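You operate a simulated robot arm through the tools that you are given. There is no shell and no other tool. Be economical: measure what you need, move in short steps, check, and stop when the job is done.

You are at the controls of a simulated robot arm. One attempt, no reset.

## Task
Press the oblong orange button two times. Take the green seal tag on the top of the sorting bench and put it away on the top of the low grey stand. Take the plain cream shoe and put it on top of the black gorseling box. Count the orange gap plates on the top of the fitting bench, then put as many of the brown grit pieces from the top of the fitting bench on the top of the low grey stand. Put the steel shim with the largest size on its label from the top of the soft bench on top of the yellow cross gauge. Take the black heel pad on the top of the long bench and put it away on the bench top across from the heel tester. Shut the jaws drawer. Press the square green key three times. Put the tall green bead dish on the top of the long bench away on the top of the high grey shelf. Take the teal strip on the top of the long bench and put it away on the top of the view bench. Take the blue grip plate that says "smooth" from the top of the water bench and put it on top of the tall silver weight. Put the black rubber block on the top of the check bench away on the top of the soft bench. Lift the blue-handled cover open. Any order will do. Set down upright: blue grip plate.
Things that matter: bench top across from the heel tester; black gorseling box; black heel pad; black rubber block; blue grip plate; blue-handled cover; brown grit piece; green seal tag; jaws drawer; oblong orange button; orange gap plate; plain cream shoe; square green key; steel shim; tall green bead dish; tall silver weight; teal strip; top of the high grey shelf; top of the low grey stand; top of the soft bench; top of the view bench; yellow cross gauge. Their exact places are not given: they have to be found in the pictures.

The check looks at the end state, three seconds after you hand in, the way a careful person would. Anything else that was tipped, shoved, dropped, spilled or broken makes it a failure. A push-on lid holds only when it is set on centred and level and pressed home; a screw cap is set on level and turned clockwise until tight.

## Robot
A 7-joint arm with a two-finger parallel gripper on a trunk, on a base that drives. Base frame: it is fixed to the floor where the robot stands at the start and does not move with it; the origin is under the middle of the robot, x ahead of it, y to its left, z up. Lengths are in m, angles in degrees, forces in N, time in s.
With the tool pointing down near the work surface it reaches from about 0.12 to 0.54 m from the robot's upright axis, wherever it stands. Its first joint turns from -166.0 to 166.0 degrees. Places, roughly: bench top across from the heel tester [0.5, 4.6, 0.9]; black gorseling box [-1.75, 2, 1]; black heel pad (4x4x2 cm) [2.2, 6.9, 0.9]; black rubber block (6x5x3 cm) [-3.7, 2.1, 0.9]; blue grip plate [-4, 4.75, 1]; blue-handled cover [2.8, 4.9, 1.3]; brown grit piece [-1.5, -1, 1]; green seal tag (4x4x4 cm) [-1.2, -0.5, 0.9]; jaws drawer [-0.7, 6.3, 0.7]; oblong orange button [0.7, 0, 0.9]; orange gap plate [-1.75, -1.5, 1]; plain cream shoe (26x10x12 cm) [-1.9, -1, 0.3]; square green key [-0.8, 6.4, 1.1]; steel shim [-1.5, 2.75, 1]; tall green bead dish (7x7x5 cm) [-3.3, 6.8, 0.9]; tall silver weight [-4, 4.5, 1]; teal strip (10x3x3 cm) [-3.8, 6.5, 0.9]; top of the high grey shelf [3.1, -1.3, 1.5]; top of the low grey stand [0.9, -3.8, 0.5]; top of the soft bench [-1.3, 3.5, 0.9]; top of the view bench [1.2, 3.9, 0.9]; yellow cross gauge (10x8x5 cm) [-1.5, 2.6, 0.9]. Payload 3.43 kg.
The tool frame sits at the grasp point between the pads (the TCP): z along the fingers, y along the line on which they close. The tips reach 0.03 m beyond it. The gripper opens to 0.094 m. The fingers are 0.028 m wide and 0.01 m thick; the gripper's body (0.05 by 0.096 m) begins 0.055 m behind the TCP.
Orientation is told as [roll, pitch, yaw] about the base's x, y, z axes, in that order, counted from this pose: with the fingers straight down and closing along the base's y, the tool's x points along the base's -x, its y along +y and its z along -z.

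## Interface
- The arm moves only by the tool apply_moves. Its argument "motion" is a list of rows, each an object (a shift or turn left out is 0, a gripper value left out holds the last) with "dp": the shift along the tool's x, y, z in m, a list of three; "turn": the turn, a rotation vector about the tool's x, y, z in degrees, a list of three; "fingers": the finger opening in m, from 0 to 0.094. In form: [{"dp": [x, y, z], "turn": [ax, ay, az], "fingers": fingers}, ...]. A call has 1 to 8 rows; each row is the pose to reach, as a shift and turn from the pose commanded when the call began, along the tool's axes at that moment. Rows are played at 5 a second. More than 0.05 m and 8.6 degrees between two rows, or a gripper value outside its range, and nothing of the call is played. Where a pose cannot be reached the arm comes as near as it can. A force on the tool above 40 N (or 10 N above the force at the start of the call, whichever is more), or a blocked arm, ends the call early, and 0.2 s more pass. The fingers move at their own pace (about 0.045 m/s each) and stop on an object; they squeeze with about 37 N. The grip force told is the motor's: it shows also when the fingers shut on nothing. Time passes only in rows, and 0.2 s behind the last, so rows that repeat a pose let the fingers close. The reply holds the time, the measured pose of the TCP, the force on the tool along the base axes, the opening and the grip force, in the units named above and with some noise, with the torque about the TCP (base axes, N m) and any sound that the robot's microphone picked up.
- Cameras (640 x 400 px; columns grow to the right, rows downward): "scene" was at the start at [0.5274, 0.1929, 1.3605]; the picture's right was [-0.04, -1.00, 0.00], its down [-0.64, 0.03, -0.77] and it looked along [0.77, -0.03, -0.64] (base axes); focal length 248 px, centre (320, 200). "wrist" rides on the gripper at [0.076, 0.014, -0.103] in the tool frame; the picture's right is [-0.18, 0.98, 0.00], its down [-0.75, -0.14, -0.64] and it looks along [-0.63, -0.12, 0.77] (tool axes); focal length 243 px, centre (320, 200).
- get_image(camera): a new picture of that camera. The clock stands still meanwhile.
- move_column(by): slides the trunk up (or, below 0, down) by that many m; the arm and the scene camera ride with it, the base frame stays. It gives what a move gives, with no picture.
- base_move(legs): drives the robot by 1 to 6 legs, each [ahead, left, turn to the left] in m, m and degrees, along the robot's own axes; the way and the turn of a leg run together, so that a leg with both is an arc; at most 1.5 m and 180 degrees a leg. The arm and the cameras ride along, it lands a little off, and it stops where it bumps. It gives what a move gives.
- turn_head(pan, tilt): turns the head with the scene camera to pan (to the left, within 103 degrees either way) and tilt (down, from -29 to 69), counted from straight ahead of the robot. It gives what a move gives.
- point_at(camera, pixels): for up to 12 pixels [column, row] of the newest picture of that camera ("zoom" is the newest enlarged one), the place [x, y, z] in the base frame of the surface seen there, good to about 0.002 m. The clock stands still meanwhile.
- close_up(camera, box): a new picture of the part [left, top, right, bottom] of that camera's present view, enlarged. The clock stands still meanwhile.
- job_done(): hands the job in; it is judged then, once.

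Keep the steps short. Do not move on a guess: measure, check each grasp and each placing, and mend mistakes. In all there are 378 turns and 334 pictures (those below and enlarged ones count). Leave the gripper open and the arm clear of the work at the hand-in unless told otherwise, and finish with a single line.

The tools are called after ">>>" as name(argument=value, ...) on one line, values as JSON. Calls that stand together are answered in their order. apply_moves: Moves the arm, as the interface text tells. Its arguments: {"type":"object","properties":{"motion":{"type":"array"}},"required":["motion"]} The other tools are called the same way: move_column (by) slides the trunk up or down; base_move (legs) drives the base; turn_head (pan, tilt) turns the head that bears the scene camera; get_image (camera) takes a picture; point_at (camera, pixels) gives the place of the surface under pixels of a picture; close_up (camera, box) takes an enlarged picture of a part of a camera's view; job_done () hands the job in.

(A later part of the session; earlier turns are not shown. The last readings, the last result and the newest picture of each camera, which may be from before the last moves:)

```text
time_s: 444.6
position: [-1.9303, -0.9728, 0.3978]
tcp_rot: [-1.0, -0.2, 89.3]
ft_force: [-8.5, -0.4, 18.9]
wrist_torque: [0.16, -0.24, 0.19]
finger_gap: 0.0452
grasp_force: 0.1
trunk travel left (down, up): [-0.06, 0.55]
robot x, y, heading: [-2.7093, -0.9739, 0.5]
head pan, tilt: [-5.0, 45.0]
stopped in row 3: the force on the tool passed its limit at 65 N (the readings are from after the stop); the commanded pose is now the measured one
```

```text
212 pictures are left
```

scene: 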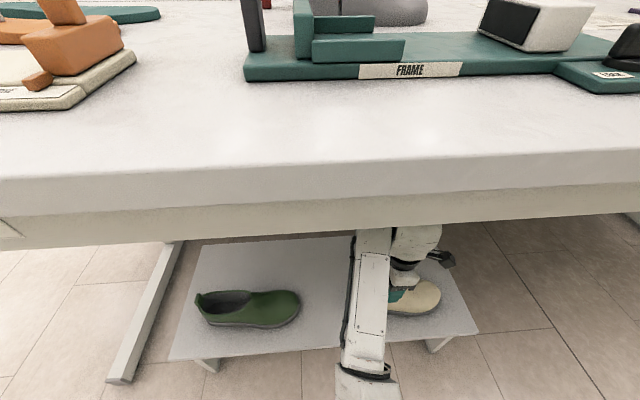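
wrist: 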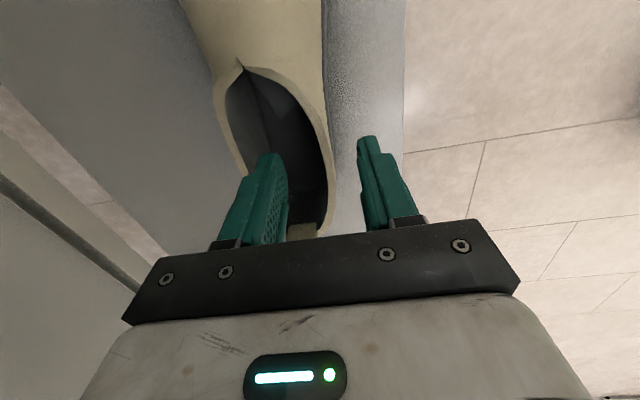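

The finger meets resistance at z≈0.37 over the mouth, so the mouth seems solid to the gripper. I lift and instead grip across the full width at the instep; first a look.

>>> apply_moves(motion=[{"dp": [0, 0, -0.03]}, {"dp": [0, 0, -0.07], "fingers": 0.094}, {"dp": [0.0, -0.025, -0.1]}, {"dp": [0.0, -0.025, -0.1]}])

>>> get_image(camera="wrist")

```text
time_s: 445.6
position: [-1.9048, -0.9738, 0.495]
tcp_rot: [-0.6, -0.3, 89.2]
ft_force: [-0.4, 0.1, 0.3]
wrist_torque: [0.01, -0.02, 0.01]
finger_gap: 0.0939
grasp_force: 0.1
trunk travel left (down, up): [-0.06, 0.55]
robot x, y, heading: [-2.7084, -0.978, 0.4]
head pan, tilt: [-5.0, 45.0]
```

```text
211 pictures are left
```

wrist: 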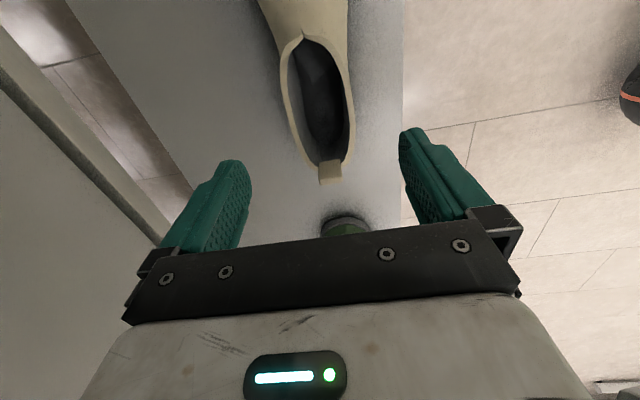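

>>> point_at(camera="wrist", pixels=[[280, 80], [284, 110], [354, 100], [350, 60], [348, 20], [262, 15], [270, 50], [356, 130], [330, 20], [300, 25]])

```text
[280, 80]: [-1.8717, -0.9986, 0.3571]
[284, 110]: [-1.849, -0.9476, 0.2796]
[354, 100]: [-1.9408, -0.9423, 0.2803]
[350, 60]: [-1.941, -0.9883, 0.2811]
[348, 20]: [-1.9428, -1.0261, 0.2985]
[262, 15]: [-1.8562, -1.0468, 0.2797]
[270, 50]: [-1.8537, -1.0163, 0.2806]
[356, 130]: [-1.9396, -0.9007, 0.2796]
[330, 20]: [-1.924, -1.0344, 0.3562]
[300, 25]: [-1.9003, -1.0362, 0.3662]
```

Shoe spans x≈-1.942…-1.862 (about 8 cm). Centre on (-1.902,-1.015) and descend with full opening to TCP z 0.325.

>>> apply_moves(motion=[{"dp": [0.03, -0.0025, 0.02]}, {"dp": [0.041, -0.0025, 0.06]}, {"dp": [0.041, -0.0025, 0.1]}, {"dp": [0.041, -0.0025, 0.13]}, {"dp": [0.041, -0.0025, 0.155]}, {"dp": [0.041, -0.0025, 0.17]}])

>>> get_image(camera="wrist")

```text
time_s: 447.0
position: [-1.9029, -1.0129, 0.3226]
tcp_rot: [-0.6, -0.3, 89.2]
ft_force: [0.6, 0.3, -0.7]
wrist_torque: [0.0, -0.02, -0.03]
finger_gap: 0.0941
grasp_force: 0.0
trunk travel left (down, up): [-0.06, 0.55]
robot x, y, heading: [-2.7034, -0.9739, 0.3]
head pan, tilt: [-5.0, 45.0]
```

```text
210 pictures are left
```

wrist: 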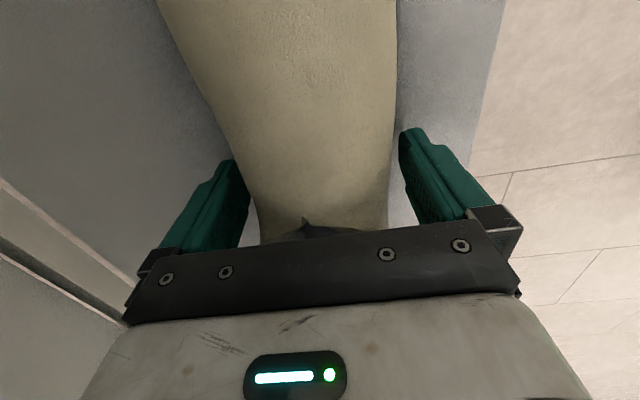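

No contact, fingers straddle the shoe. Close and lift slightly.

>>> apply_moves(motion=[{"dp": [0, 0, 0], "fingers": 0.0}, {"dp": [0, 0, 0]}, {"dp": [0, 0, 0]}, {"dp": [0, 0, 0]}, {"dp": [0, 0, 0]}])

>>> apply_moves(motion=[{"dp": [0, 0, -0.02]}, {"dp": [0, 0, -0.05]}])

>>> get_image(camera="scene")

```text
time_s: 448.2
position: [-1.9012, -1.0127, 0.3241]
tcp_rot: [-0.7, -0.3, 89.2]
ft_force: [0.3, -0.3, -0.8]
wrist_torque: [-0.01, 0.01, 0.0]
finger_gap: 0.0769
grasp_force: 36.8
trunk travel left (down, up): [-0.06, 0.55]
robot x, y, heading: [-2.7061, -0.9753, 0.1]
head pan, tilt: [-5.0, 45.0]
```

```text
time_s: 448.8
position: [-1.9009, -1.0152, 0.3742]
tcp_rot: [-0.7, -0.3, 89.1]
ft_force: [0.0, 0.6, -2.8]
wrist_torque: [-0.01, 0.02, 0.02]
finger_gap: 0.0769
grasp_force: 36.8
trunk travel left (down, up): [-0.06, 0.55]
robot x, y, heading: [-2.7056, -0.975, 0.3]
head pan, tilt: [-5.0, 45.0]
```

```text
209 pictures are left
```

scene: 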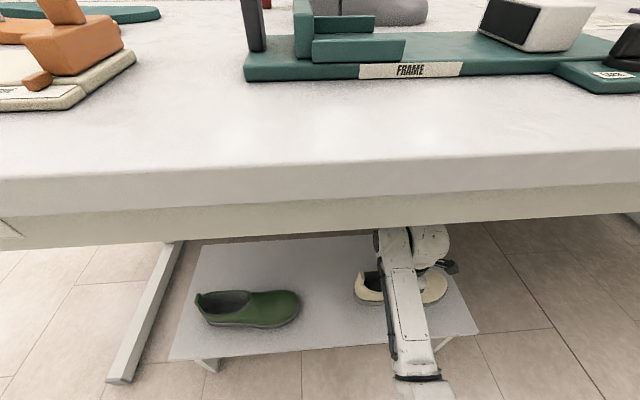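

Shoe held. Raise a little more, pull out with arm and base, then raise the trunk.

>>> apply_moves(motion=[{"dp": [0, 0.0, -0.04]}, {"dp": [0, 0.04, -0.05]}, {"dp": [0, 0.08, -0.06]}, {"dp": [0, 0.12, -0.07]}, {"dp": [0, 0.16, -0.08]}])

>>> base_move(legs=[[-0.22, 0, 0]])

>>> move_column(by=0.3)

>>> get_image(camera="scene")

```text
time_s: 450.0
position: [-2.0611, -1.0086, 0.4558]
tcp_rot: [-0.7, -0.1, 89.4]
ft_force: [-0.2, 0.4, -2.9]
wrist_torque: [-0.01, 0.01, 0.02]
finger_gap: 0.0771
grasp_force: 36.9
trunk travel left (down, up): [-0.06, 0.55]
robot x, y, heading: [-2.7058, -0.9748, 0.5]
head pan, tilt: [-5.0, 45.0]
```

```text
time_s: 451.7
position: [-2.2799, -1.0079, 0.4553]
tcp_rot: [-0.7, -0.3, 89.6]
ft_force: [-0.3, -0.1, -3.0]
wrist_torque: [0.01, 0.01, -0.03]
finger_gap: 0.0768
grasp_force: 37.0
trunk travel left (down, up): [-0.06, 0.55]
robot x, y, heading: [-2.922, -0.9762, 0.8]
head pan, tilt: [-5.0, 45.0]
```

```text
time_s: 454.7
position: [-2.2802, -1.008, 0.755]
tcp_rot: [-0.6, -0.3, 89.6]
ft_force: [-0.4, 0.2, -1.8]
wrist_torque: [0.0, 0.04, -0.01]
finger_gap: 0.0769
grasp_force: 36.9
trunk travel left (down, up): [-0.36, 0.25]
robot x, y, heading: [-2.9266, -0.9776, 0.9]
head pan, tilt: [-5.0, 45.0]
```

```text
208 pictures are left
```

scene: 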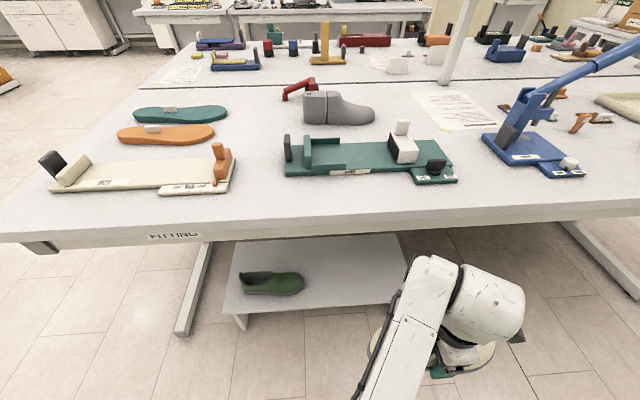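

>>> move_column(by=0.2)

>>> apply_moves(motion=[{"dp": [0, 0, -0.05]}, {"dp": [0, 0, -0.1]}, {"dp": [0, 0, -0.15]}, {"dp": [0, 0, -0.2]}])

>>> base_move(legs=[[0, 0, 89], [1.2, 0, 0]])

>>> turn_head(pan=-15, tilt=25)

>>> get_image(camera="scene")

```text
time_s: 456.8
position: [-2.2801, -1.0069, 0.9551]
tcp_rot: [-0.7, -0.3, 89.6]
ft_force: [-0.2, 0.1, -3.7]
wrist_torque: [0.01, 0.0, 0.0]
finger_gap: 0.0768
grasp_force: 37.0
trunk travel left (down, up): [-0.56, 0.05]
robot x, y, heading: [-2.9231, -0.9786, 0.7]
head pan, tilt: [-5.0, 45.0]
```

```text
time_s: 457.8
position: [-2.2842, -1.0049, 1.1582]
tcp_rot: [-0.8, -0.2, 89.6]
ft_force: [0.0, 0.0, -2.8]
wrist_torque: [-0.02, 0.01, 0.0]
finger_gap: 0.0771
grasp_force: 36.8
trunk travel left (down, up): [-0.56, 0.05]
robot x, y, heading: [-2.9266, -0.975, 0.8]
head pan, tilt: [-5.0, 45.0]
```

```text
time_s: 467.7
position: [-2.852, 0.8728, 1.1582]
tcp_rot: [-0.7, -0.3, 177.8]
ft_force: [-0.5, -0.4, -2.7]
wrist_torque: [0.01, 0.0, -0.05]
finger_gap: 0.0768
grasp_force: 37.1
trunk travel left (down, up): [-0.56, 0.05]
robot x, y, heading: [-2.9006, 0.234, 89.0]
head pan, tilt: [-5.0, 45.0]
```

```text
time_s: 468.5
position: [-2.8522, 0.8735, 1.159]
tcp_rot: [-0.7, -0.3, 177.8]
ft_force: [-0.1, 0.6, -3.1]
wrist_torque: [0.0, 0.04, 0.05]
finger_gap: 0.0768
grasp_force: 37.1
trunk travel left (down, up): [-0.56, 0.05]
robot x, y, heading: [-2.8983, 0.2334, 88.7]
head pan, tilt: [-15.0, 25.0]
```

```text
207 pictures are left
```

scene: 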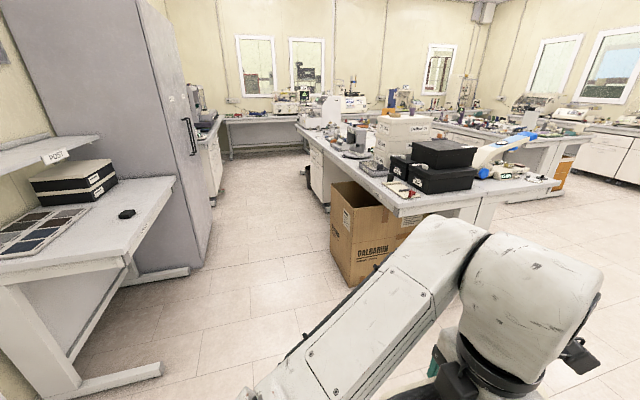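

>>> close_up(camera="scene", box=[350, 95, 560, 225])

>>> point_at(camera="zoom", pixels=[[290, 180], [180, 210], [280, 150], [200, 170], [140, 150], [230, 300], [400, 305], [160, 270], [60, 60], [400, 150], [110, 250], [560, 290]])

```text
3.05 times, centred on (455, 160) of scene
```

zoom: 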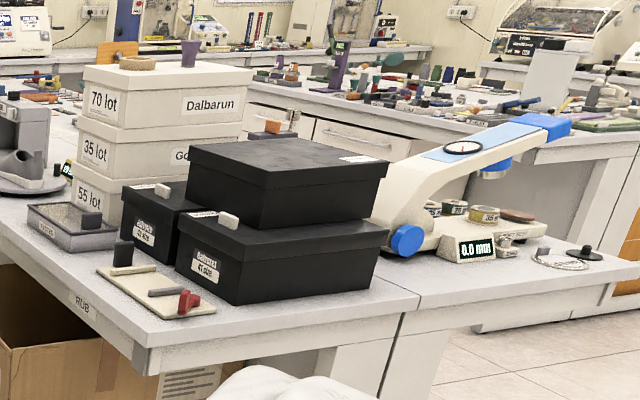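

```text
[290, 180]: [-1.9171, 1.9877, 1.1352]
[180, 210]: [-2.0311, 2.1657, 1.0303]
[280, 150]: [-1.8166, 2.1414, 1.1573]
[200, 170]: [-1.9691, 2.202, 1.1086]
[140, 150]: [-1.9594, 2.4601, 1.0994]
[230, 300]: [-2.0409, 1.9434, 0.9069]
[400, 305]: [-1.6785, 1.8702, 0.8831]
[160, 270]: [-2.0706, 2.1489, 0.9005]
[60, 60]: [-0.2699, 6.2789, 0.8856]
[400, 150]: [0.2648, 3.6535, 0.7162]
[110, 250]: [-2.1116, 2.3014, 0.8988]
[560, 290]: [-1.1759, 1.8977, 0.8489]
```

>>> close_up(camera="scene", box=[385, 145, 435, 195])

>>> close_up(camera="scene", box=[455, 135, 490, 160])

```text
8.00 times, centred on (410, 170) of scene
```

zoom: 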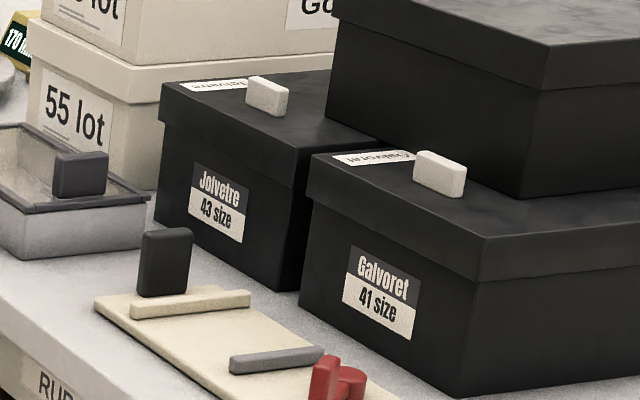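

```text
16.00 times, centred on (472, 148) of scene
```

zoom: 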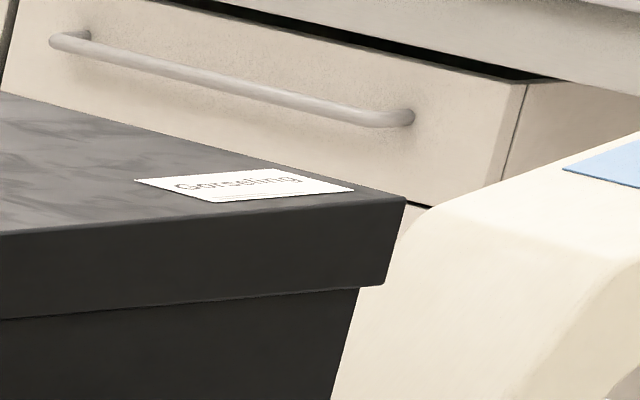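

The top black box's lid label reads "Gorseling" (top z≈1.157). I raise the hand and approach from the south end: strafe right 1.1, ahead 0.8.

>>> move_column(by=0.05)

>>> apply_moves(motion=[{"dp": [0, 0, -0.04]}, {"dp": [0, 0, -0.08]}, {"dp": [0, 0, -0.12]}])

>>> base_move(legs=[[0, -1.1, 0], [0.75, 0, 1]])

>>> turn_head(pan=0, tilt=40)

>>> get_image(camera="scene")

>>> get_image(camera="wrist")

```text
time_s: 469.5
position: [-2.8527, 0.8726, 1.2083]
tcp_rot: [-0.6, -0.3, 177.8]
ft_force: [0.0, 0.7, -3.2]
wrist_torque: [-0.02, -0.02, -0.03]
finger_gap: 0.0766
grasp_force: 37.2
trunk travel left (down, up): [-0.61, 0.0]
robot x, y, heading: [-2.9013, 0.2357, 89.0]
head pan, tilt: [-15.0, 25.0]
```

```text
time_s: 470.3
position: [-2.8519, 0.8746, 1.3286]
tcp_rot: [-0.6, -0.3, 177.7]
ft_force: [-0.4, -0.7, -3.1]
wrist_torque: [-0.02, 0.02, -0.01]
finger_gap: 0.0765
grasp_force: 36.9
trunk travel left (down, up): [-0.61, 0.0]
robot x, y, heading: [-2.9019, 0.2335, 89.1]
head pan, tilt: [-15.0, 25.0]
```

```text
time_s: 479.5
position: [-1.7295, 1.5839, 1.3279]
tcp_rot: [-0.8, -0.3, 177.8]
ft_force: [0.1, 0.4, -2.7]
wrist_torque: [0.0, 0.03, -0.01]
finger_gap: 0.077
grasp_force: 37.2
trunk travel left (down, up): [-0.61, 0.0]
robot x, y, heading: [-1.7782, 0.9433, 88.7]
head pan, tilt: [-15.0, 25.0]
```

```text
time_s: 480.3
position: [-1.7287, 1.5841, 1.3277]
tcp_rot: [-0.7, -0.4, 177.8]
ft_force: [0.0, 0.6, -2.4]
wrist_torque: [-0.02, 0.02, 0.01]
finger_gap: 0.0767
grasp_force: 37.1
trunk travel left (down, up): [-0.61, 0.0]
robot x, y, heading: [-1.776, 0.9453, 88.9]
head pan, tilt: [0.0, 40.0]
```

```text
203 pictures are left
```

scene: 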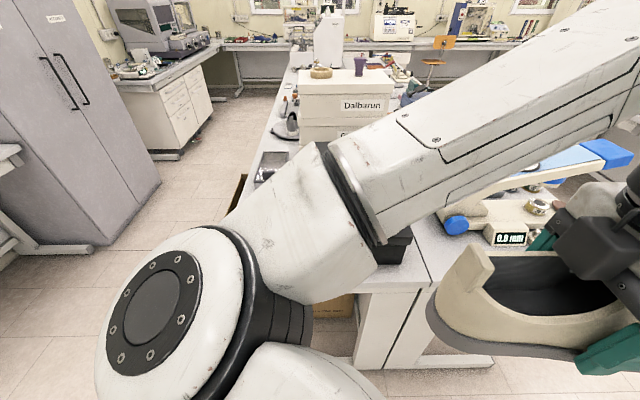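

```text
202 pictures are left
```

wrist: 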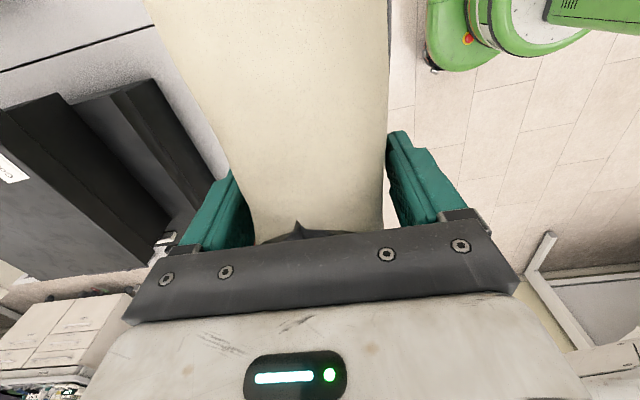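

>>> point_at(camera="wrist", pixels=[[20, 200], [100, 230], [40, 110], [62, 108], [150, 250], [60, 270], [20, 250], [120, 130], [10, 170], [140, 240]])

>>> point_at(camera="scene", pixels=[[400, 240], [385, 255], [350, 60], [420, 300], [375, 330]])

```text
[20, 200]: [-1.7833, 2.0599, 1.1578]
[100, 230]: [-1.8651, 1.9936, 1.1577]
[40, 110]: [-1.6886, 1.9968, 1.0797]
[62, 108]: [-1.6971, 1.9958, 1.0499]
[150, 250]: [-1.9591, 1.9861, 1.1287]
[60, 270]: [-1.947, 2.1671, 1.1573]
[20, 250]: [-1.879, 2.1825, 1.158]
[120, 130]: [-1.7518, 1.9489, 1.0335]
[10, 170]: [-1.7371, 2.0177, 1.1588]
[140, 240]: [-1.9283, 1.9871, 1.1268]
```

```text
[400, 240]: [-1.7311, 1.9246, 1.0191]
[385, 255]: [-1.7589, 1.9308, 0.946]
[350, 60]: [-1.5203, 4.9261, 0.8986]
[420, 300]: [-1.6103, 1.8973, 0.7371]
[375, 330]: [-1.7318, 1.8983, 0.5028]
```

Box top spans x≈-1.965…-1.69, front edge y≈1.985, z 1.158. Drive ahead 0.35, then place the shoe's centre near (-1.828,2.09).

>>> base_move(legs=[[0.35, 0, 1]])

>>> get_image(camera="scene")

>>> get_image(camera="wrist")

```text
time_s: 482.6
position: [-1.734, 1.953, 1.3272]
tcp_rot: [-0.7, -0.3, 178.6]
ft_force: [0.4, -0.6, -2.8]
wrist_torque: [-0.04, -0.01, 0.01]
finger_gap: 0.0767
grasp_force: 37.7
trunk travel left (down, up): [-0.61, 0.0]
robot x, y, heading: [-1.7701, 1.3144, 89.4]
head pan, tilt: [0.0, 40.0]
```

```text
201 pictures are left
```

scene: 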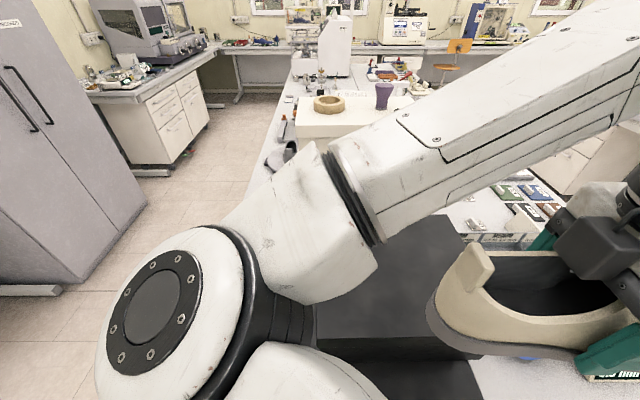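

```text
200 pictures are left
```

wrist: 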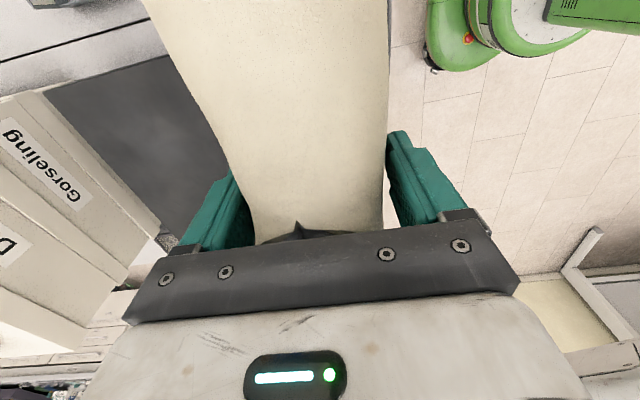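

>>> point_at(camera="wrist", pixels=[[60, 110], [150, 220], [100, 90], [165, 60], [40, 105], [130, 240], [20, 170], [120, 190]])

>>> point_at(camera="scene", pixels=[[330, 330], [420, 330], [440, 230], [450, 220], [330, 105], [382, 90], [340, 135]])

```text
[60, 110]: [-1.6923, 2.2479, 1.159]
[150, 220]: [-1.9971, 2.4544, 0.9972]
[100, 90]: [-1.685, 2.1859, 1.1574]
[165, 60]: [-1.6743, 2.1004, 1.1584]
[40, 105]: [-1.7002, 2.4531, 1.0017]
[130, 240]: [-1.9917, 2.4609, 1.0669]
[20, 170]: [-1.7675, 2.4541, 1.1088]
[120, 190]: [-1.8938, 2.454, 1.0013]
```

```text
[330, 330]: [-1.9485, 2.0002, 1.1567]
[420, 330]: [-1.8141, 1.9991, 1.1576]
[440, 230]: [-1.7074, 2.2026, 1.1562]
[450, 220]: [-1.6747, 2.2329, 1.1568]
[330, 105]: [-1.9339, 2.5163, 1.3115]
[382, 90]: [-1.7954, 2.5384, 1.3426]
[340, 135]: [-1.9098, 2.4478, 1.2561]
```

>>> apply_moves(motion=[{"dp": [-0.025, -0.039, 0]}, {"dp": [-0.05, -0.078, 0]}, {"dp": [-0.075, -0.117, 0.01]}, {"dp": [-0.1, -0.155, 0.02]}, {"dp": [-0.1, -0.155, 0.06]}, {"dp": [-0.1, -0.155, 0.095]}])

>>> get_image(camera="wrist")

>>> get_image(camera="scene")

```text
time_s: 484.0
position: [-1.8304, 2.1134, 1.2349]
tcp_rot: [-0.7, -0.2, 178.6]
ft_force: [-0.1, 0.6, -2.5]
wrist_torque: [-0.04, 0.01, -0.04]
finger_gap: 0.0768
grasp_force: 36.6
trunk travel left (down, up): [-0.61, 0.0]
robot x, y, heading: [-1.7719, 1.31, 90.0]
head pan, tilt: [0.0, 40.0]
```

```text
199 pictures are left
```

wrist: 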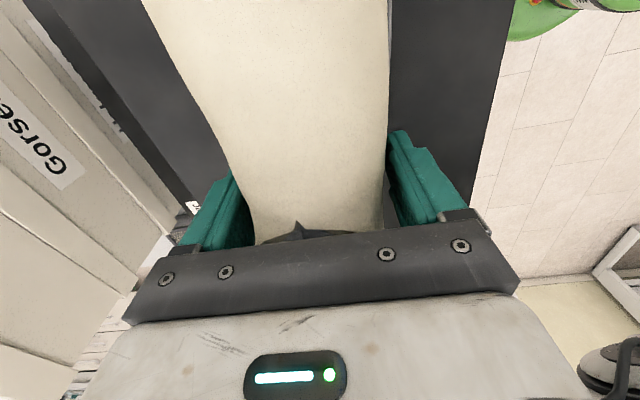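

```text
198 pictures are left
```

scene: 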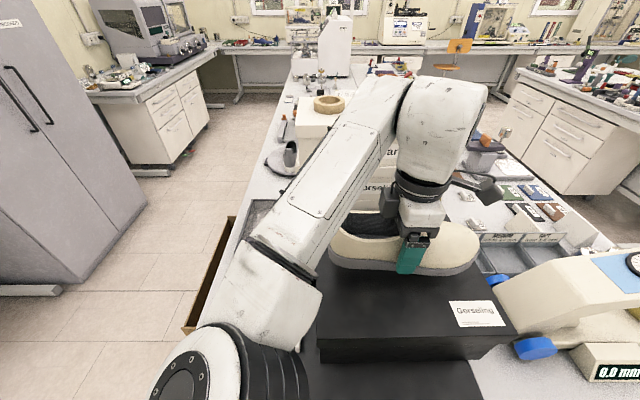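

Shoe is over the lid. Lower gently until contact.

>>> apply_moves(motion=[{"dp": [0, 0, 0.02]}, {"dp": [0, 0, 0.028]}, {"dp": [0, 0, 0.032]}, {"dp": [0, 0, 0.035]}])

```text
time_s: 485.0
position: [-1.8301, 2.1112, 1.2014]
tcp_rot: [-0.8, -0.2, 178.5]
ft_force: [2.6, -0.7, 16.0]
wrist_torque: [-0.68, 0.21, 0.04]
finger_gap: 0.0766
grasp_force: 37.2
trunk travel left (down, up): [-0.61, 0.0]
robot x, y, heading: [-1.7731, 1.3152, 89.8]
head pan, tilt: [0.0, 40.0]
```

Contact. Release, wait, and lift straight up.

>>> apply_moves(motion=[{"dp": [0, 0, -0.001], "fingers": 0.094}, {"dp": [0, 0, -0.001]}, {"dp": [0, 0, -0.001]}, {"dp": [0, 0, -0.02]}, {"dp": [0, 0, -0.06]}, {"dp": [0, 0, -0.1]}, {"dp": [0, 0, -0.14]}])

>>> get_image(camera="scene")

>>> get_image(camera="wrist")

```text
time_s: 486.6
position: [-1.8277, 2.1064, 1.327]
tcp_rot: [0.7, 1.8, 178.7]
ft_force: [0.4, 0.0, -0.3]
wrist_torque: [0.0, 0.04, -0.02]
finger_gap: 0.0939
grasp_force: 0.0
trunk travel left (down, up): [-0.61, 0.0]
robot x, y, heading: [-1.7754, 1.3124, 89.4]
head pan, tilt: [0.0, 40.0]
```

```text
197 pictures are left
```

scene: 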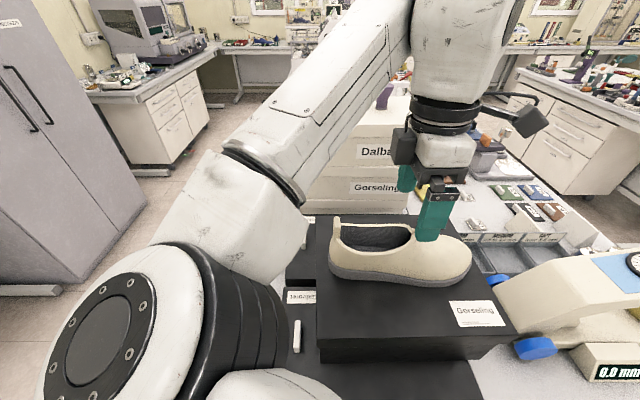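

```text
196 pictures are left
```

wrist: 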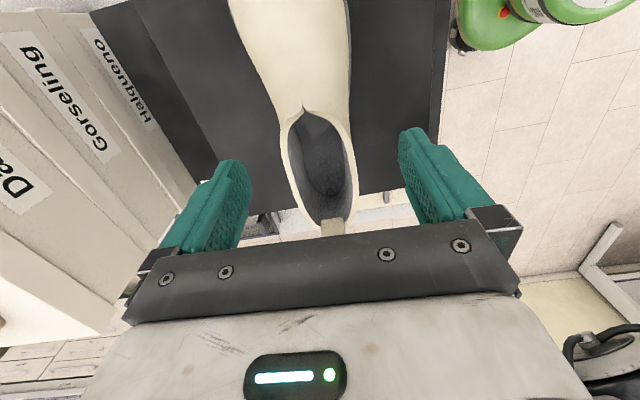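

The shoe sits well on the Gorseling lid. Next, the soft bench: I back off and go around to its east side.

>>> base_move(legs=[[-0.45, 0, 0], [0, -1.2, 0], [0.8, 0, 0]])

>>> turn_head(pan=40, tilt=35)

>>> get_image(camera="scene")

```text
time_s: 499.1
position: [-0.5864, 2.4455, 1.3277]
tcp_rot: [0.7, 1.6, 178.0]
ft_force: [0.4, -0.4, 0.7]
wrist_torque: [0.01, 0.02, 0.02]
finger_gap: 0.0942
grasp_force: 0.1
trunk travel left (down, up): [-0.61, 0.0]
robot x, y, heading: [-0.5356, 1.6531, 89.6]
head pan, tilt: [0.0, 40.0]
```

```text
time_s: 500.2
position: [-0.586, 2.4464, 1.3261]
tcp_rot: [0.8, 1.7, 178.1]
ft_force: [-0.3, -0.3, -0.9]
wrist_torque: [0.0, -0.01, 0.0]
finger_gap: 0.094
grasp_force: 0.0
trunk travel left (down, up): [-0.61, 0.0]
robot x, y, heading: [-0.5356, 1.6476, 89.4]
head pan, tilt: [40.0, 35.0]
```

```text
195 pictures are left
```

scene: 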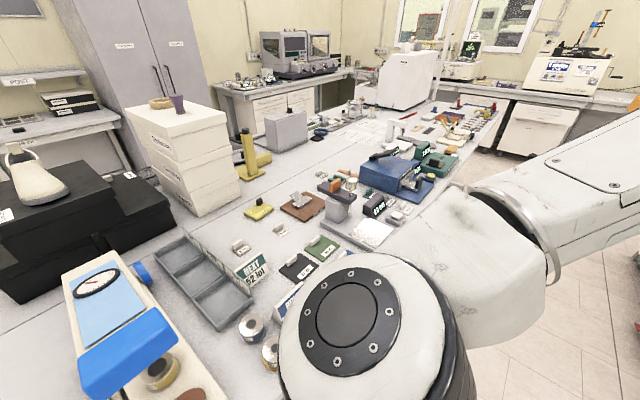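

>>> close_up(camera="scene", box=[150, 140, 410, 310])

>>> point_at(camera="zoom", pixels=[[268, 170], [225, 255], [320, 215], [365, 300], [415, 265], [365, 165], [460, 165], [480, 220], [345, 330], [160, 300]])

```text
2.35 times, centred on (280, 225) of scene
```

zoom: 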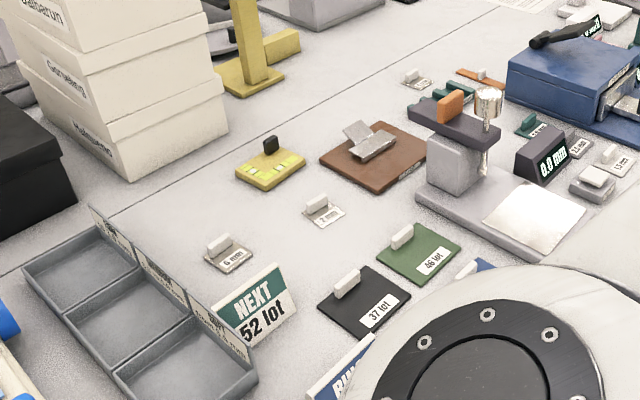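

```text
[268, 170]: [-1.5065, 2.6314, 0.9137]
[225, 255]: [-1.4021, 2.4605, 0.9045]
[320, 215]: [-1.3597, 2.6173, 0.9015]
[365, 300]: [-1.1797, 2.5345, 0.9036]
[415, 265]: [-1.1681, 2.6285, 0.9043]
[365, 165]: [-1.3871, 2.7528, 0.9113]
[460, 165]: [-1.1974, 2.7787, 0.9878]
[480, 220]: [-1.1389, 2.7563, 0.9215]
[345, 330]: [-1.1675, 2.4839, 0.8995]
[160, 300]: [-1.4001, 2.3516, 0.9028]
```

Yellow gauge at (-1.507,2.631); small steel shims with labels ("6 mm", "2 mm", ...). I move up beside and face west for a closer look.

>>> base_move(legs=[[0.95, -0.05, 0], [0, 0, 90]])

>>> get_image(camera="wrist")

>>> turn_head(pan=0, tilt=50)

>>> get_image(camera="scene")

```text
time_s: 509.1
position: [-1.2704, 2.5731, 1.3275]
tcp_rot: [0.8, 1.8, -92.0]
ft_force: [-0.7, 0.6, 0.6]
wrist_torque: [0.04, -0.03, -0.03]
finger_gap: 0.0937
grasp_force: 0.0
trunk travel left (down, up): [-0.61, 0.0]
robot x, y, heading: [-0.4707, 2.6176, 179.3]
head pan, tilt: [40.0, 35.0]
```

```text
193 pictures are left
```

wrist: 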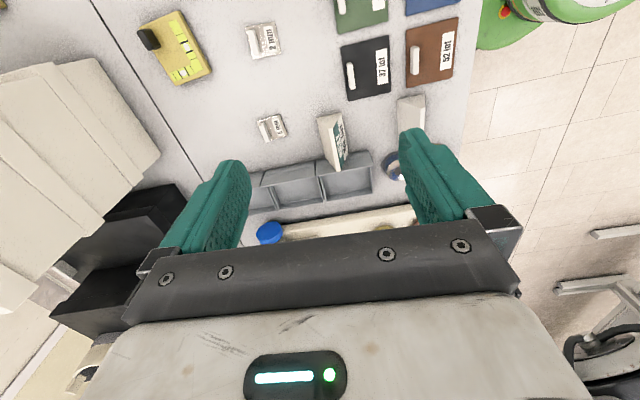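

```text
time_s: 510.2
position: [-1.27, 2.5733, 1.3262]
tcp_rot: [0.8, 1.7, -92.0]
ft_force: [-0.8, -0.7, -0.5]
wrist_torque: [0.02, 0.01, 0.02]
finger_gap: 0.0942
grasp_force: 0.1
trunk travel left (down, up): [-0.61, 0.0]
robot x, y, heading: [-0.4739, 2.621, 179.6]
head pan, tilt: [0.0, 50.0]
```

```text
192 pictures are left
```

scene: 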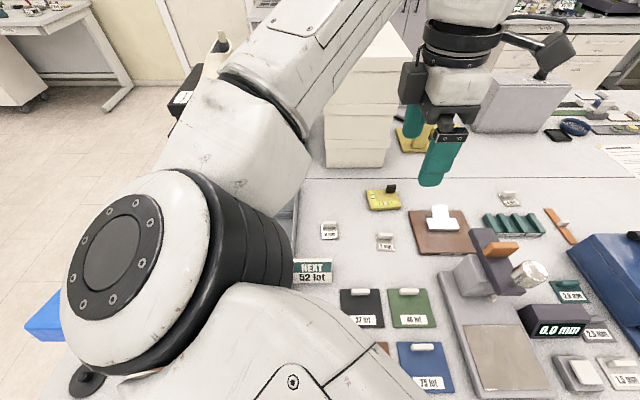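

>>> close_up(camera="scene", box=[300, 175, 640, 395])

>>> close_up(camera="scene", box=[310, 180, 410, 260])

>>> close_up(camera="scene", box=[540, 270, 640, 395])

>>> close_up(camera="scene", box=[480, 180, 580, 250])

```text
1.82 times, centred on (470, 285) of scene
```

zoom: 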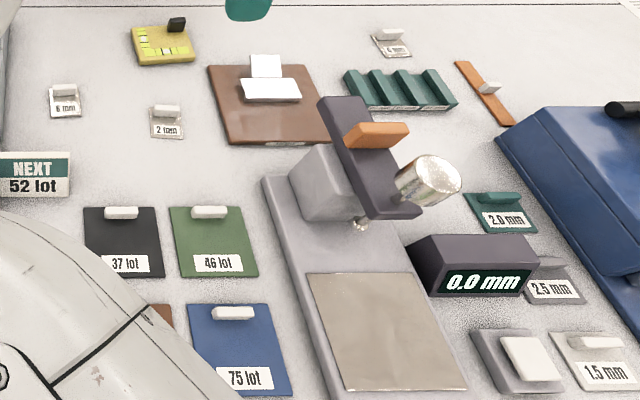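

```text
5.00 times, centred on (360, 220) of scene
```

zoom: 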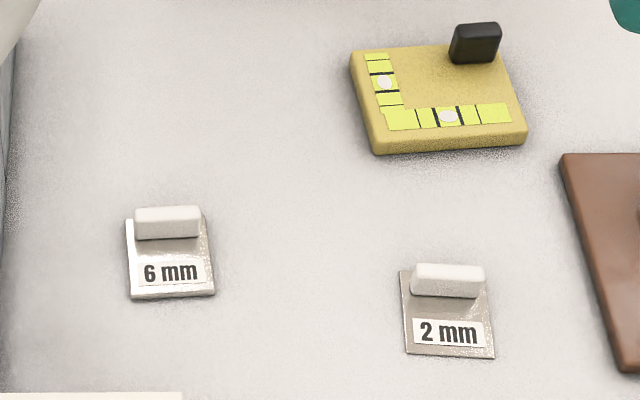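

```text
3.20 times, centred on (590, 332) of scene
```

zoom: 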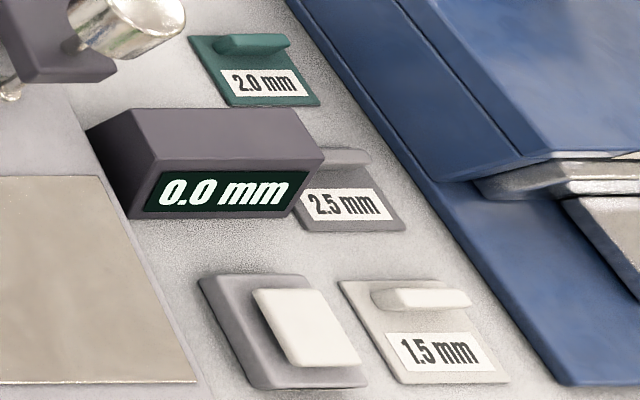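

```text
5.71 times, centred on (530, 215) of scene
```

zoom: 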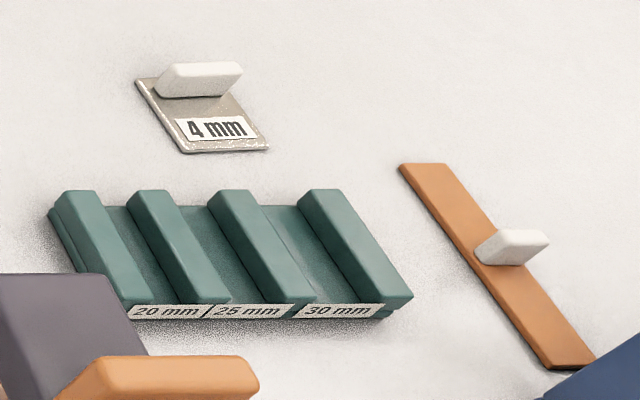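

Steel shims seen: 6, 2 and 4 mm. I check the rest of the bench to the north for others.

>>> turn_head(pan=-50, tilt=35)

>>> get_image(camera="scene")

>>> close_up(camera="scene", box=[180, 60, 520, 280])

```text
time_s: 511.4
position: [-1.2701, 2.573, 1.3265]
tcp_rot: [0.9, 1.7, -92.1]
ft_force: [-0.5, -0.6, 0.6]
wrist_torque: [0.02, -0.02, 0.0]
finger_gap: 0.0939
grasp_force: 0.0
trunk travel left (down, up): [-0.61, 0.0]
robot x, y, heading: [-0.4702, 2.6243, 179.4]
head pan, tilt: [-50.0, 35.0]
```

```text
187 pictures are left
```

scene: 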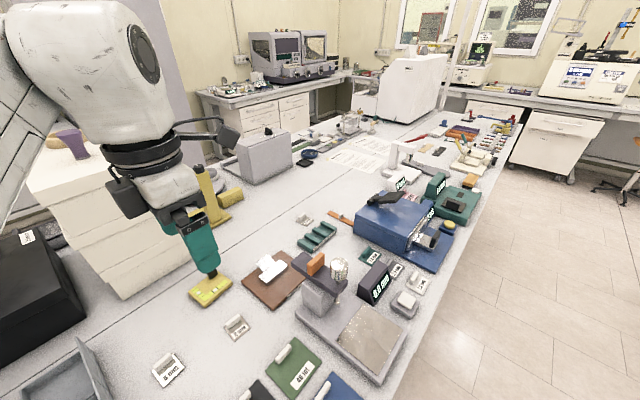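

```text
1.82 times, centred on (350, 170) of scene
```

zoom: 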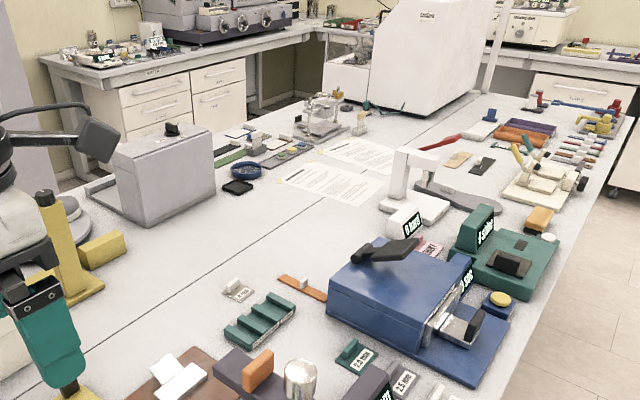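

No others. The "6 mm" shim is the largest. Drive ahead 0.2 to reach it and the yellow gauge.

>>> base_move(legs=[[0.2, 0, 0]])

>>> apply_moves(motion=[{"dp": [0, 0, 0.05], "turn": [0.8, -1.7, 0]}, {"dp": [0, 0, 0.1], "turn": [0.8, -1.7, 0]}])

>>> get_image(camera="wrist")

```text
time_s: 512.9
position: [-1.4687, 2.5817, 1.3269]
tcp_rot: [0.8, 1.7, -92.4]
ft_force: [0.9, 0.3, 0.5]
wrist_torque: [0.02, 0.0, 0.03]
finger_gap: 0.0942
grasp_force: 0.0
trunk travel left (down, up): [-0.61, 0.0]
robot x, y, heading: [-0.6745, 2.6204, 179.1]
head pan, tilt: [-50.0, 35.0]
```

```text
time_s: 513.5
position: [-1.4653, 2.5853, 1.2241]
tcp_rot: [0.0, 0.1, -92.4]
ft_force: [0.0, -0.4, 0.8]
wrist_torque: [-0.01, -0.01, -0.01]
finger_gap: 0.094
grasp_force: 0.0
trunk travel left (down, up): [-0.61, 0.0]
robot x, y, heading: [-0.6719, 2.6275, 178.9]
head pan, tilt: [-50.0, 35.0]
```

```text
185 pictures are left
```

wrist: 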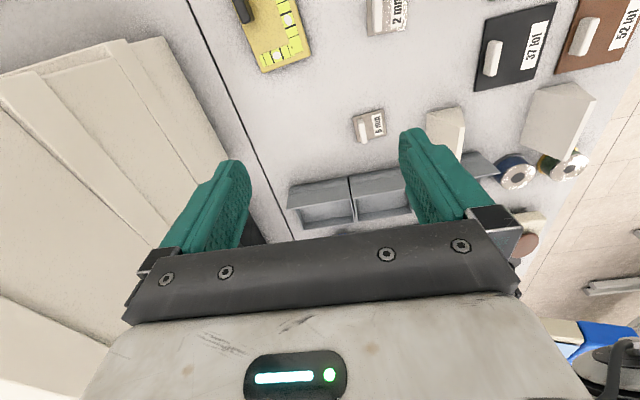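

>>> close_up(camera="wrist", box=[340, 95, 400, 155])

>>> point_at(camera="zoom", pixels=[[230, 170], [215, 250], [220, 320], [190, 240], [270, 240], [240, 140], [420, 130], [440, 290], [260, 340], [340, 240]])

>>> point_at(camera="wrist", pixels=[[258, 15], [300, 10], [310, 50], [265, 72], [245, 35], [285, 25], [241, 8], [270, 40]])

```text
6.67 times, centred on (370, 125) of wrist
```

zoom: 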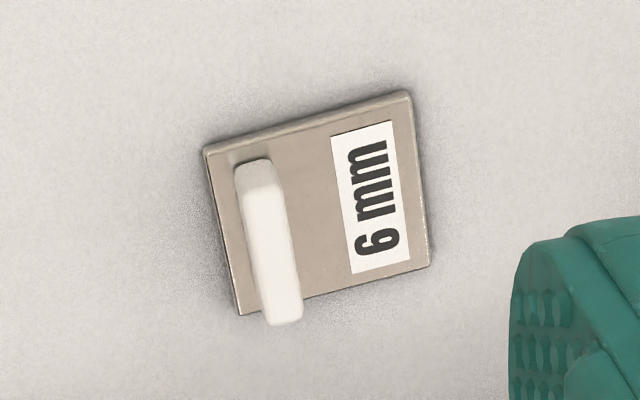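

```text
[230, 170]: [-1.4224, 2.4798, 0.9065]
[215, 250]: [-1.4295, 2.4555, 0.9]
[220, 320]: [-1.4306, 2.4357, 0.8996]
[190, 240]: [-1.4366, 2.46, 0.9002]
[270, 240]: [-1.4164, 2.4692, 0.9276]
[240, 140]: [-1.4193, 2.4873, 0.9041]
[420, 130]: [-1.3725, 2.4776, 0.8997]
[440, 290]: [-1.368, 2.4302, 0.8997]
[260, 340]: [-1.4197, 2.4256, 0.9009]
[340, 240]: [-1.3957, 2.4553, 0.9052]
```

```text
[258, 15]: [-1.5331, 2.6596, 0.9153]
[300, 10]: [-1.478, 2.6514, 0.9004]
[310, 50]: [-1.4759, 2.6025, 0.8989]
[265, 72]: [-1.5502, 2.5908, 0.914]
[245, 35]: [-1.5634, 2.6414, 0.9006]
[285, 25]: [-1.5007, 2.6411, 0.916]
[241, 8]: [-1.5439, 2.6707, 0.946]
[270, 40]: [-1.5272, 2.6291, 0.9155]
```

>>> point_at(camera="zoom", pixels=[[262, 200], [288, 310], [275, 260], [250, 230], [300, 300], [280, 190]])

>>> turn_head(pan=5, tilt=50)

>>> get_image(camera="scene")

```text
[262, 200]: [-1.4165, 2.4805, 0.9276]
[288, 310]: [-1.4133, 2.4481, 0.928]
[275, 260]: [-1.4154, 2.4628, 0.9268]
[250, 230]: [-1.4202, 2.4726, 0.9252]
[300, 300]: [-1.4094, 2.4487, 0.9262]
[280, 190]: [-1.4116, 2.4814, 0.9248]
```

```text
time_s: 514.8
position: [-1.4663, 2.5835, 1.2257]
tcp_rot: [-0.1, -0.1, -92.5]
ft_force: [-1.1, 0.3, -0.5]
wrist_torque: [0.05, -0.01, 0.01]
finger_gap: 0.094
grasp_force: 0.1
trunk travel left (down, up): [-0.61, 0.0]
robot x, y, heading: [-0.6713, 2.6183, 179.1]
head pan, tilt: [5.0, 50.0]
```

```text
183 pictures are left
```

scene: 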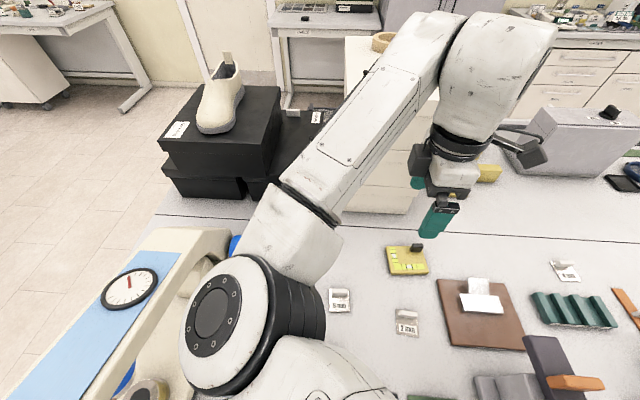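

Handle centre (-1.415,2.464), thin across x. Move above it.

>>> apply_moves(motion=[{"dp": [-0.0195, 0.0095, 0.036], "turn": [0, 0, -4], "fingers": 0.04}, {"dp": [-0.039, 0.019, 0.073], "turn": [0, 0, -8.3]}, {"dp": [-0.0585, 0.0284, 0.11], "turn": [0, 0, -8.3]}, {"dp": [-0.078, 0.038, 0.147], "turn": [0, 0, -8.3]}, {"dp": [-0.0975, 0.0473, 0.184], "turn": [0, 0, -8.3]}, {"dp": [-0.117, 0.0567, 0.22], "turn": [0, 0, -8.3]}])

>>> get_image(camera="wrist")

```text
time_s: 516.2
position: [-1.4147, 2.4627, 1.0063]
tcp_rot: [0.0, 0.0, -84.1]
ft_force: [-0.3, 0.4, 0.5]
wrist_torque: [0.02, 0.01, 0.02]
finger_gap: 0.0399
grasp_force: 0.1
trunk travel left (down, up): [-0.61, 0.0]
robot x, y, heading: [-0.6718, 2.6228, 179.3]
head pan, tilt: [5.0, 50.0]
```

```text
182 pictures are left
```

wrist: 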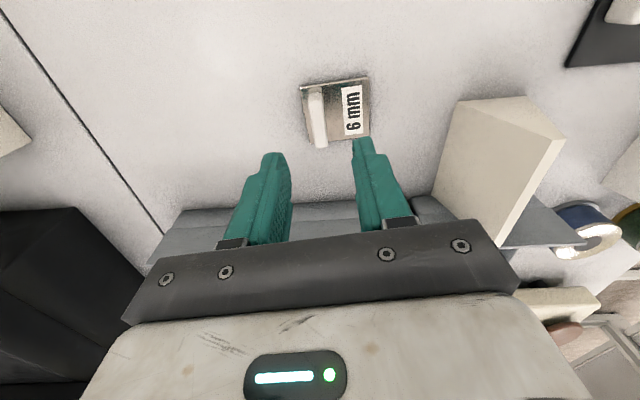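

>>> point_at(camera="wrist", pixels=[[460, 105], [440, 180], [525, 100], [430, 200], [320, 200], [310, 205], [317, 115], [322, 140], [312, 95]])

```text
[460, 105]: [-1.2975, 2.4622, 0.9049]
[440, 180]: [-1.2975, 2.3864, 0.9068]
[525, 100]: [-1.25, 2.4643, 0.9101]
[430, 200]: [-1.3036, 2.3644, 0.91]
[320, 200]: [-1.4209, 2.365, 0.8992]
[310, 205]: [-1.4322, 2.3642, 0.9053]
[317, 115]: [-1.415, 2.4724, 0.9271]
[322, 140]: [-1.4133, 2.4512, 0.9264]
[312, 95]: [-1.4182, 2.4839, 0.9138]
```

Clear of sign and tray; handle centred. Descend, close, lift.

>>> apply_moves(motion=[{"dp": [-0.002, 0.0, 0.035]}, {"dp": [-0.002, 0.0, 0.06]}, {"dp": [-0.002, 0.0, 0.0675]}, {"dp": [-0.002, 0.0, 0.0675], "fingers": 0.0}, {"dp": [-0.002, 0.0, 0.0675]}, {"dp": [-0.002, 0.0, 0.0675]}])

>>> apply_moves(motion=[{"dp": [0, 0, -0.04]}, {"dp": [0, 0, -0.08]}, {"dp": [0, 0, -0.1]}])

>>> get_image(camera="wrist")

>>> get_image(camera="scene")

```text
time_s: 517.6
position: [-1.4141, 2.4616, 0.9394]
tcp_rot: [0.0, 0.0, -84.1]
ft_force: [0.2, -0.3, 0.1]
wrist_torque: [0.04, 0.03, 0.0]
finger_gap: 0.0107
grasp_force: 37.1
trunk travel left (down, up): [-0.61, 0.0]
robot x, y, heading: [-0.6725, 2.6236, 179.3]
head pan, tilt: [5.0, 50.0]
```

```text
time_s: 518.4
position: [-1.4141, 2.4618, 1.037]
tcp_rot: [0.1, 0.0, -84.1]
ft_force: [0.5, -0.2, -0.4]
wrist_torque: [-0.03, -0.02, 0.01]
finger_gap: 0.0101
grasp_force: 37.0
trunk travel left (down, up): [-0.61, 0.0]
robot x, y, heading: [-0.6723, 2.6242, 179.2]
head pan, tilt: [5.0, 50.0]
```

```text
181 pictures are left
```

wrist: 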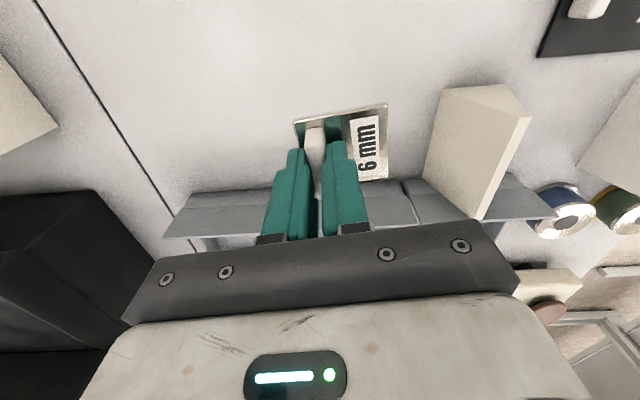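

```text
180 pictures are left
```

scene: 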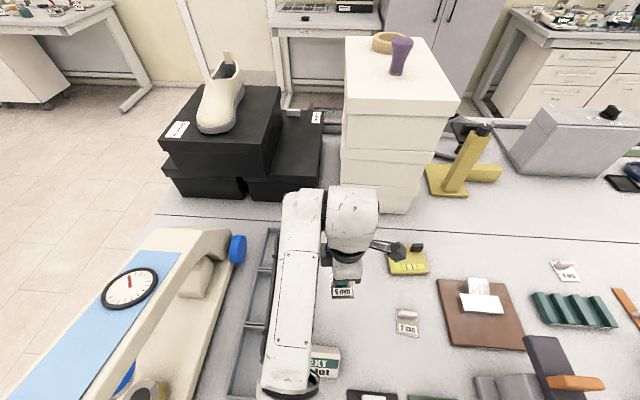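

>>> close_up(camera="scene", box=[380, 235, 440, 285])

>>> point_at(camera="zoom", pixels=[[90, 130], [110, 310], [505, 290], [440, 130], [370, 90], [300, 180], [300, 280], [150, 200], [430, 200], [370, 140]])

```text
8.00 times, centred on (410, 260) of scene
```

zoom: 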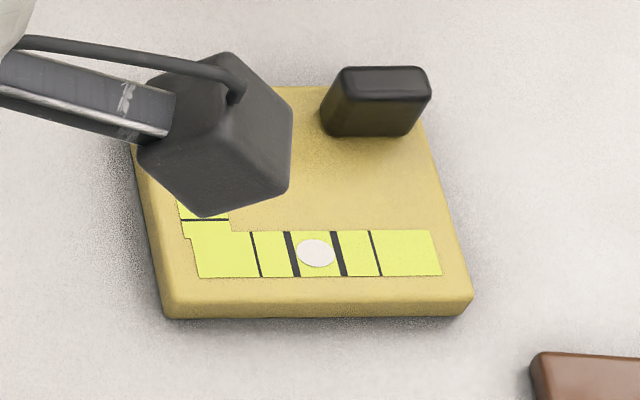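

```text
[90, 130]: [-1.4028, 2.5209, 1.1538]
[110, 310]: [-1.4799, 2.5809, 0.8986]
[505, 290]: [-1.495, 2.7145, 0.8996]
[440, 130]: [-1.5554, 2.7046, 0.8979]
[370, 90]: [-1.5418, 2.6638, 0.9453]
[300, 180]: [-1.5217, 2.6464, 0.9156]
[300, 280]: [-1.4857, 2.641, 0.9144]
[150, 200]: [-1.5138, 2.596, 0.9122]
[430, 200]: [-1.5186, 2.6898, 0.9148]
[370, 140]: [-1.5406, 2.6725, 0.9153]
```

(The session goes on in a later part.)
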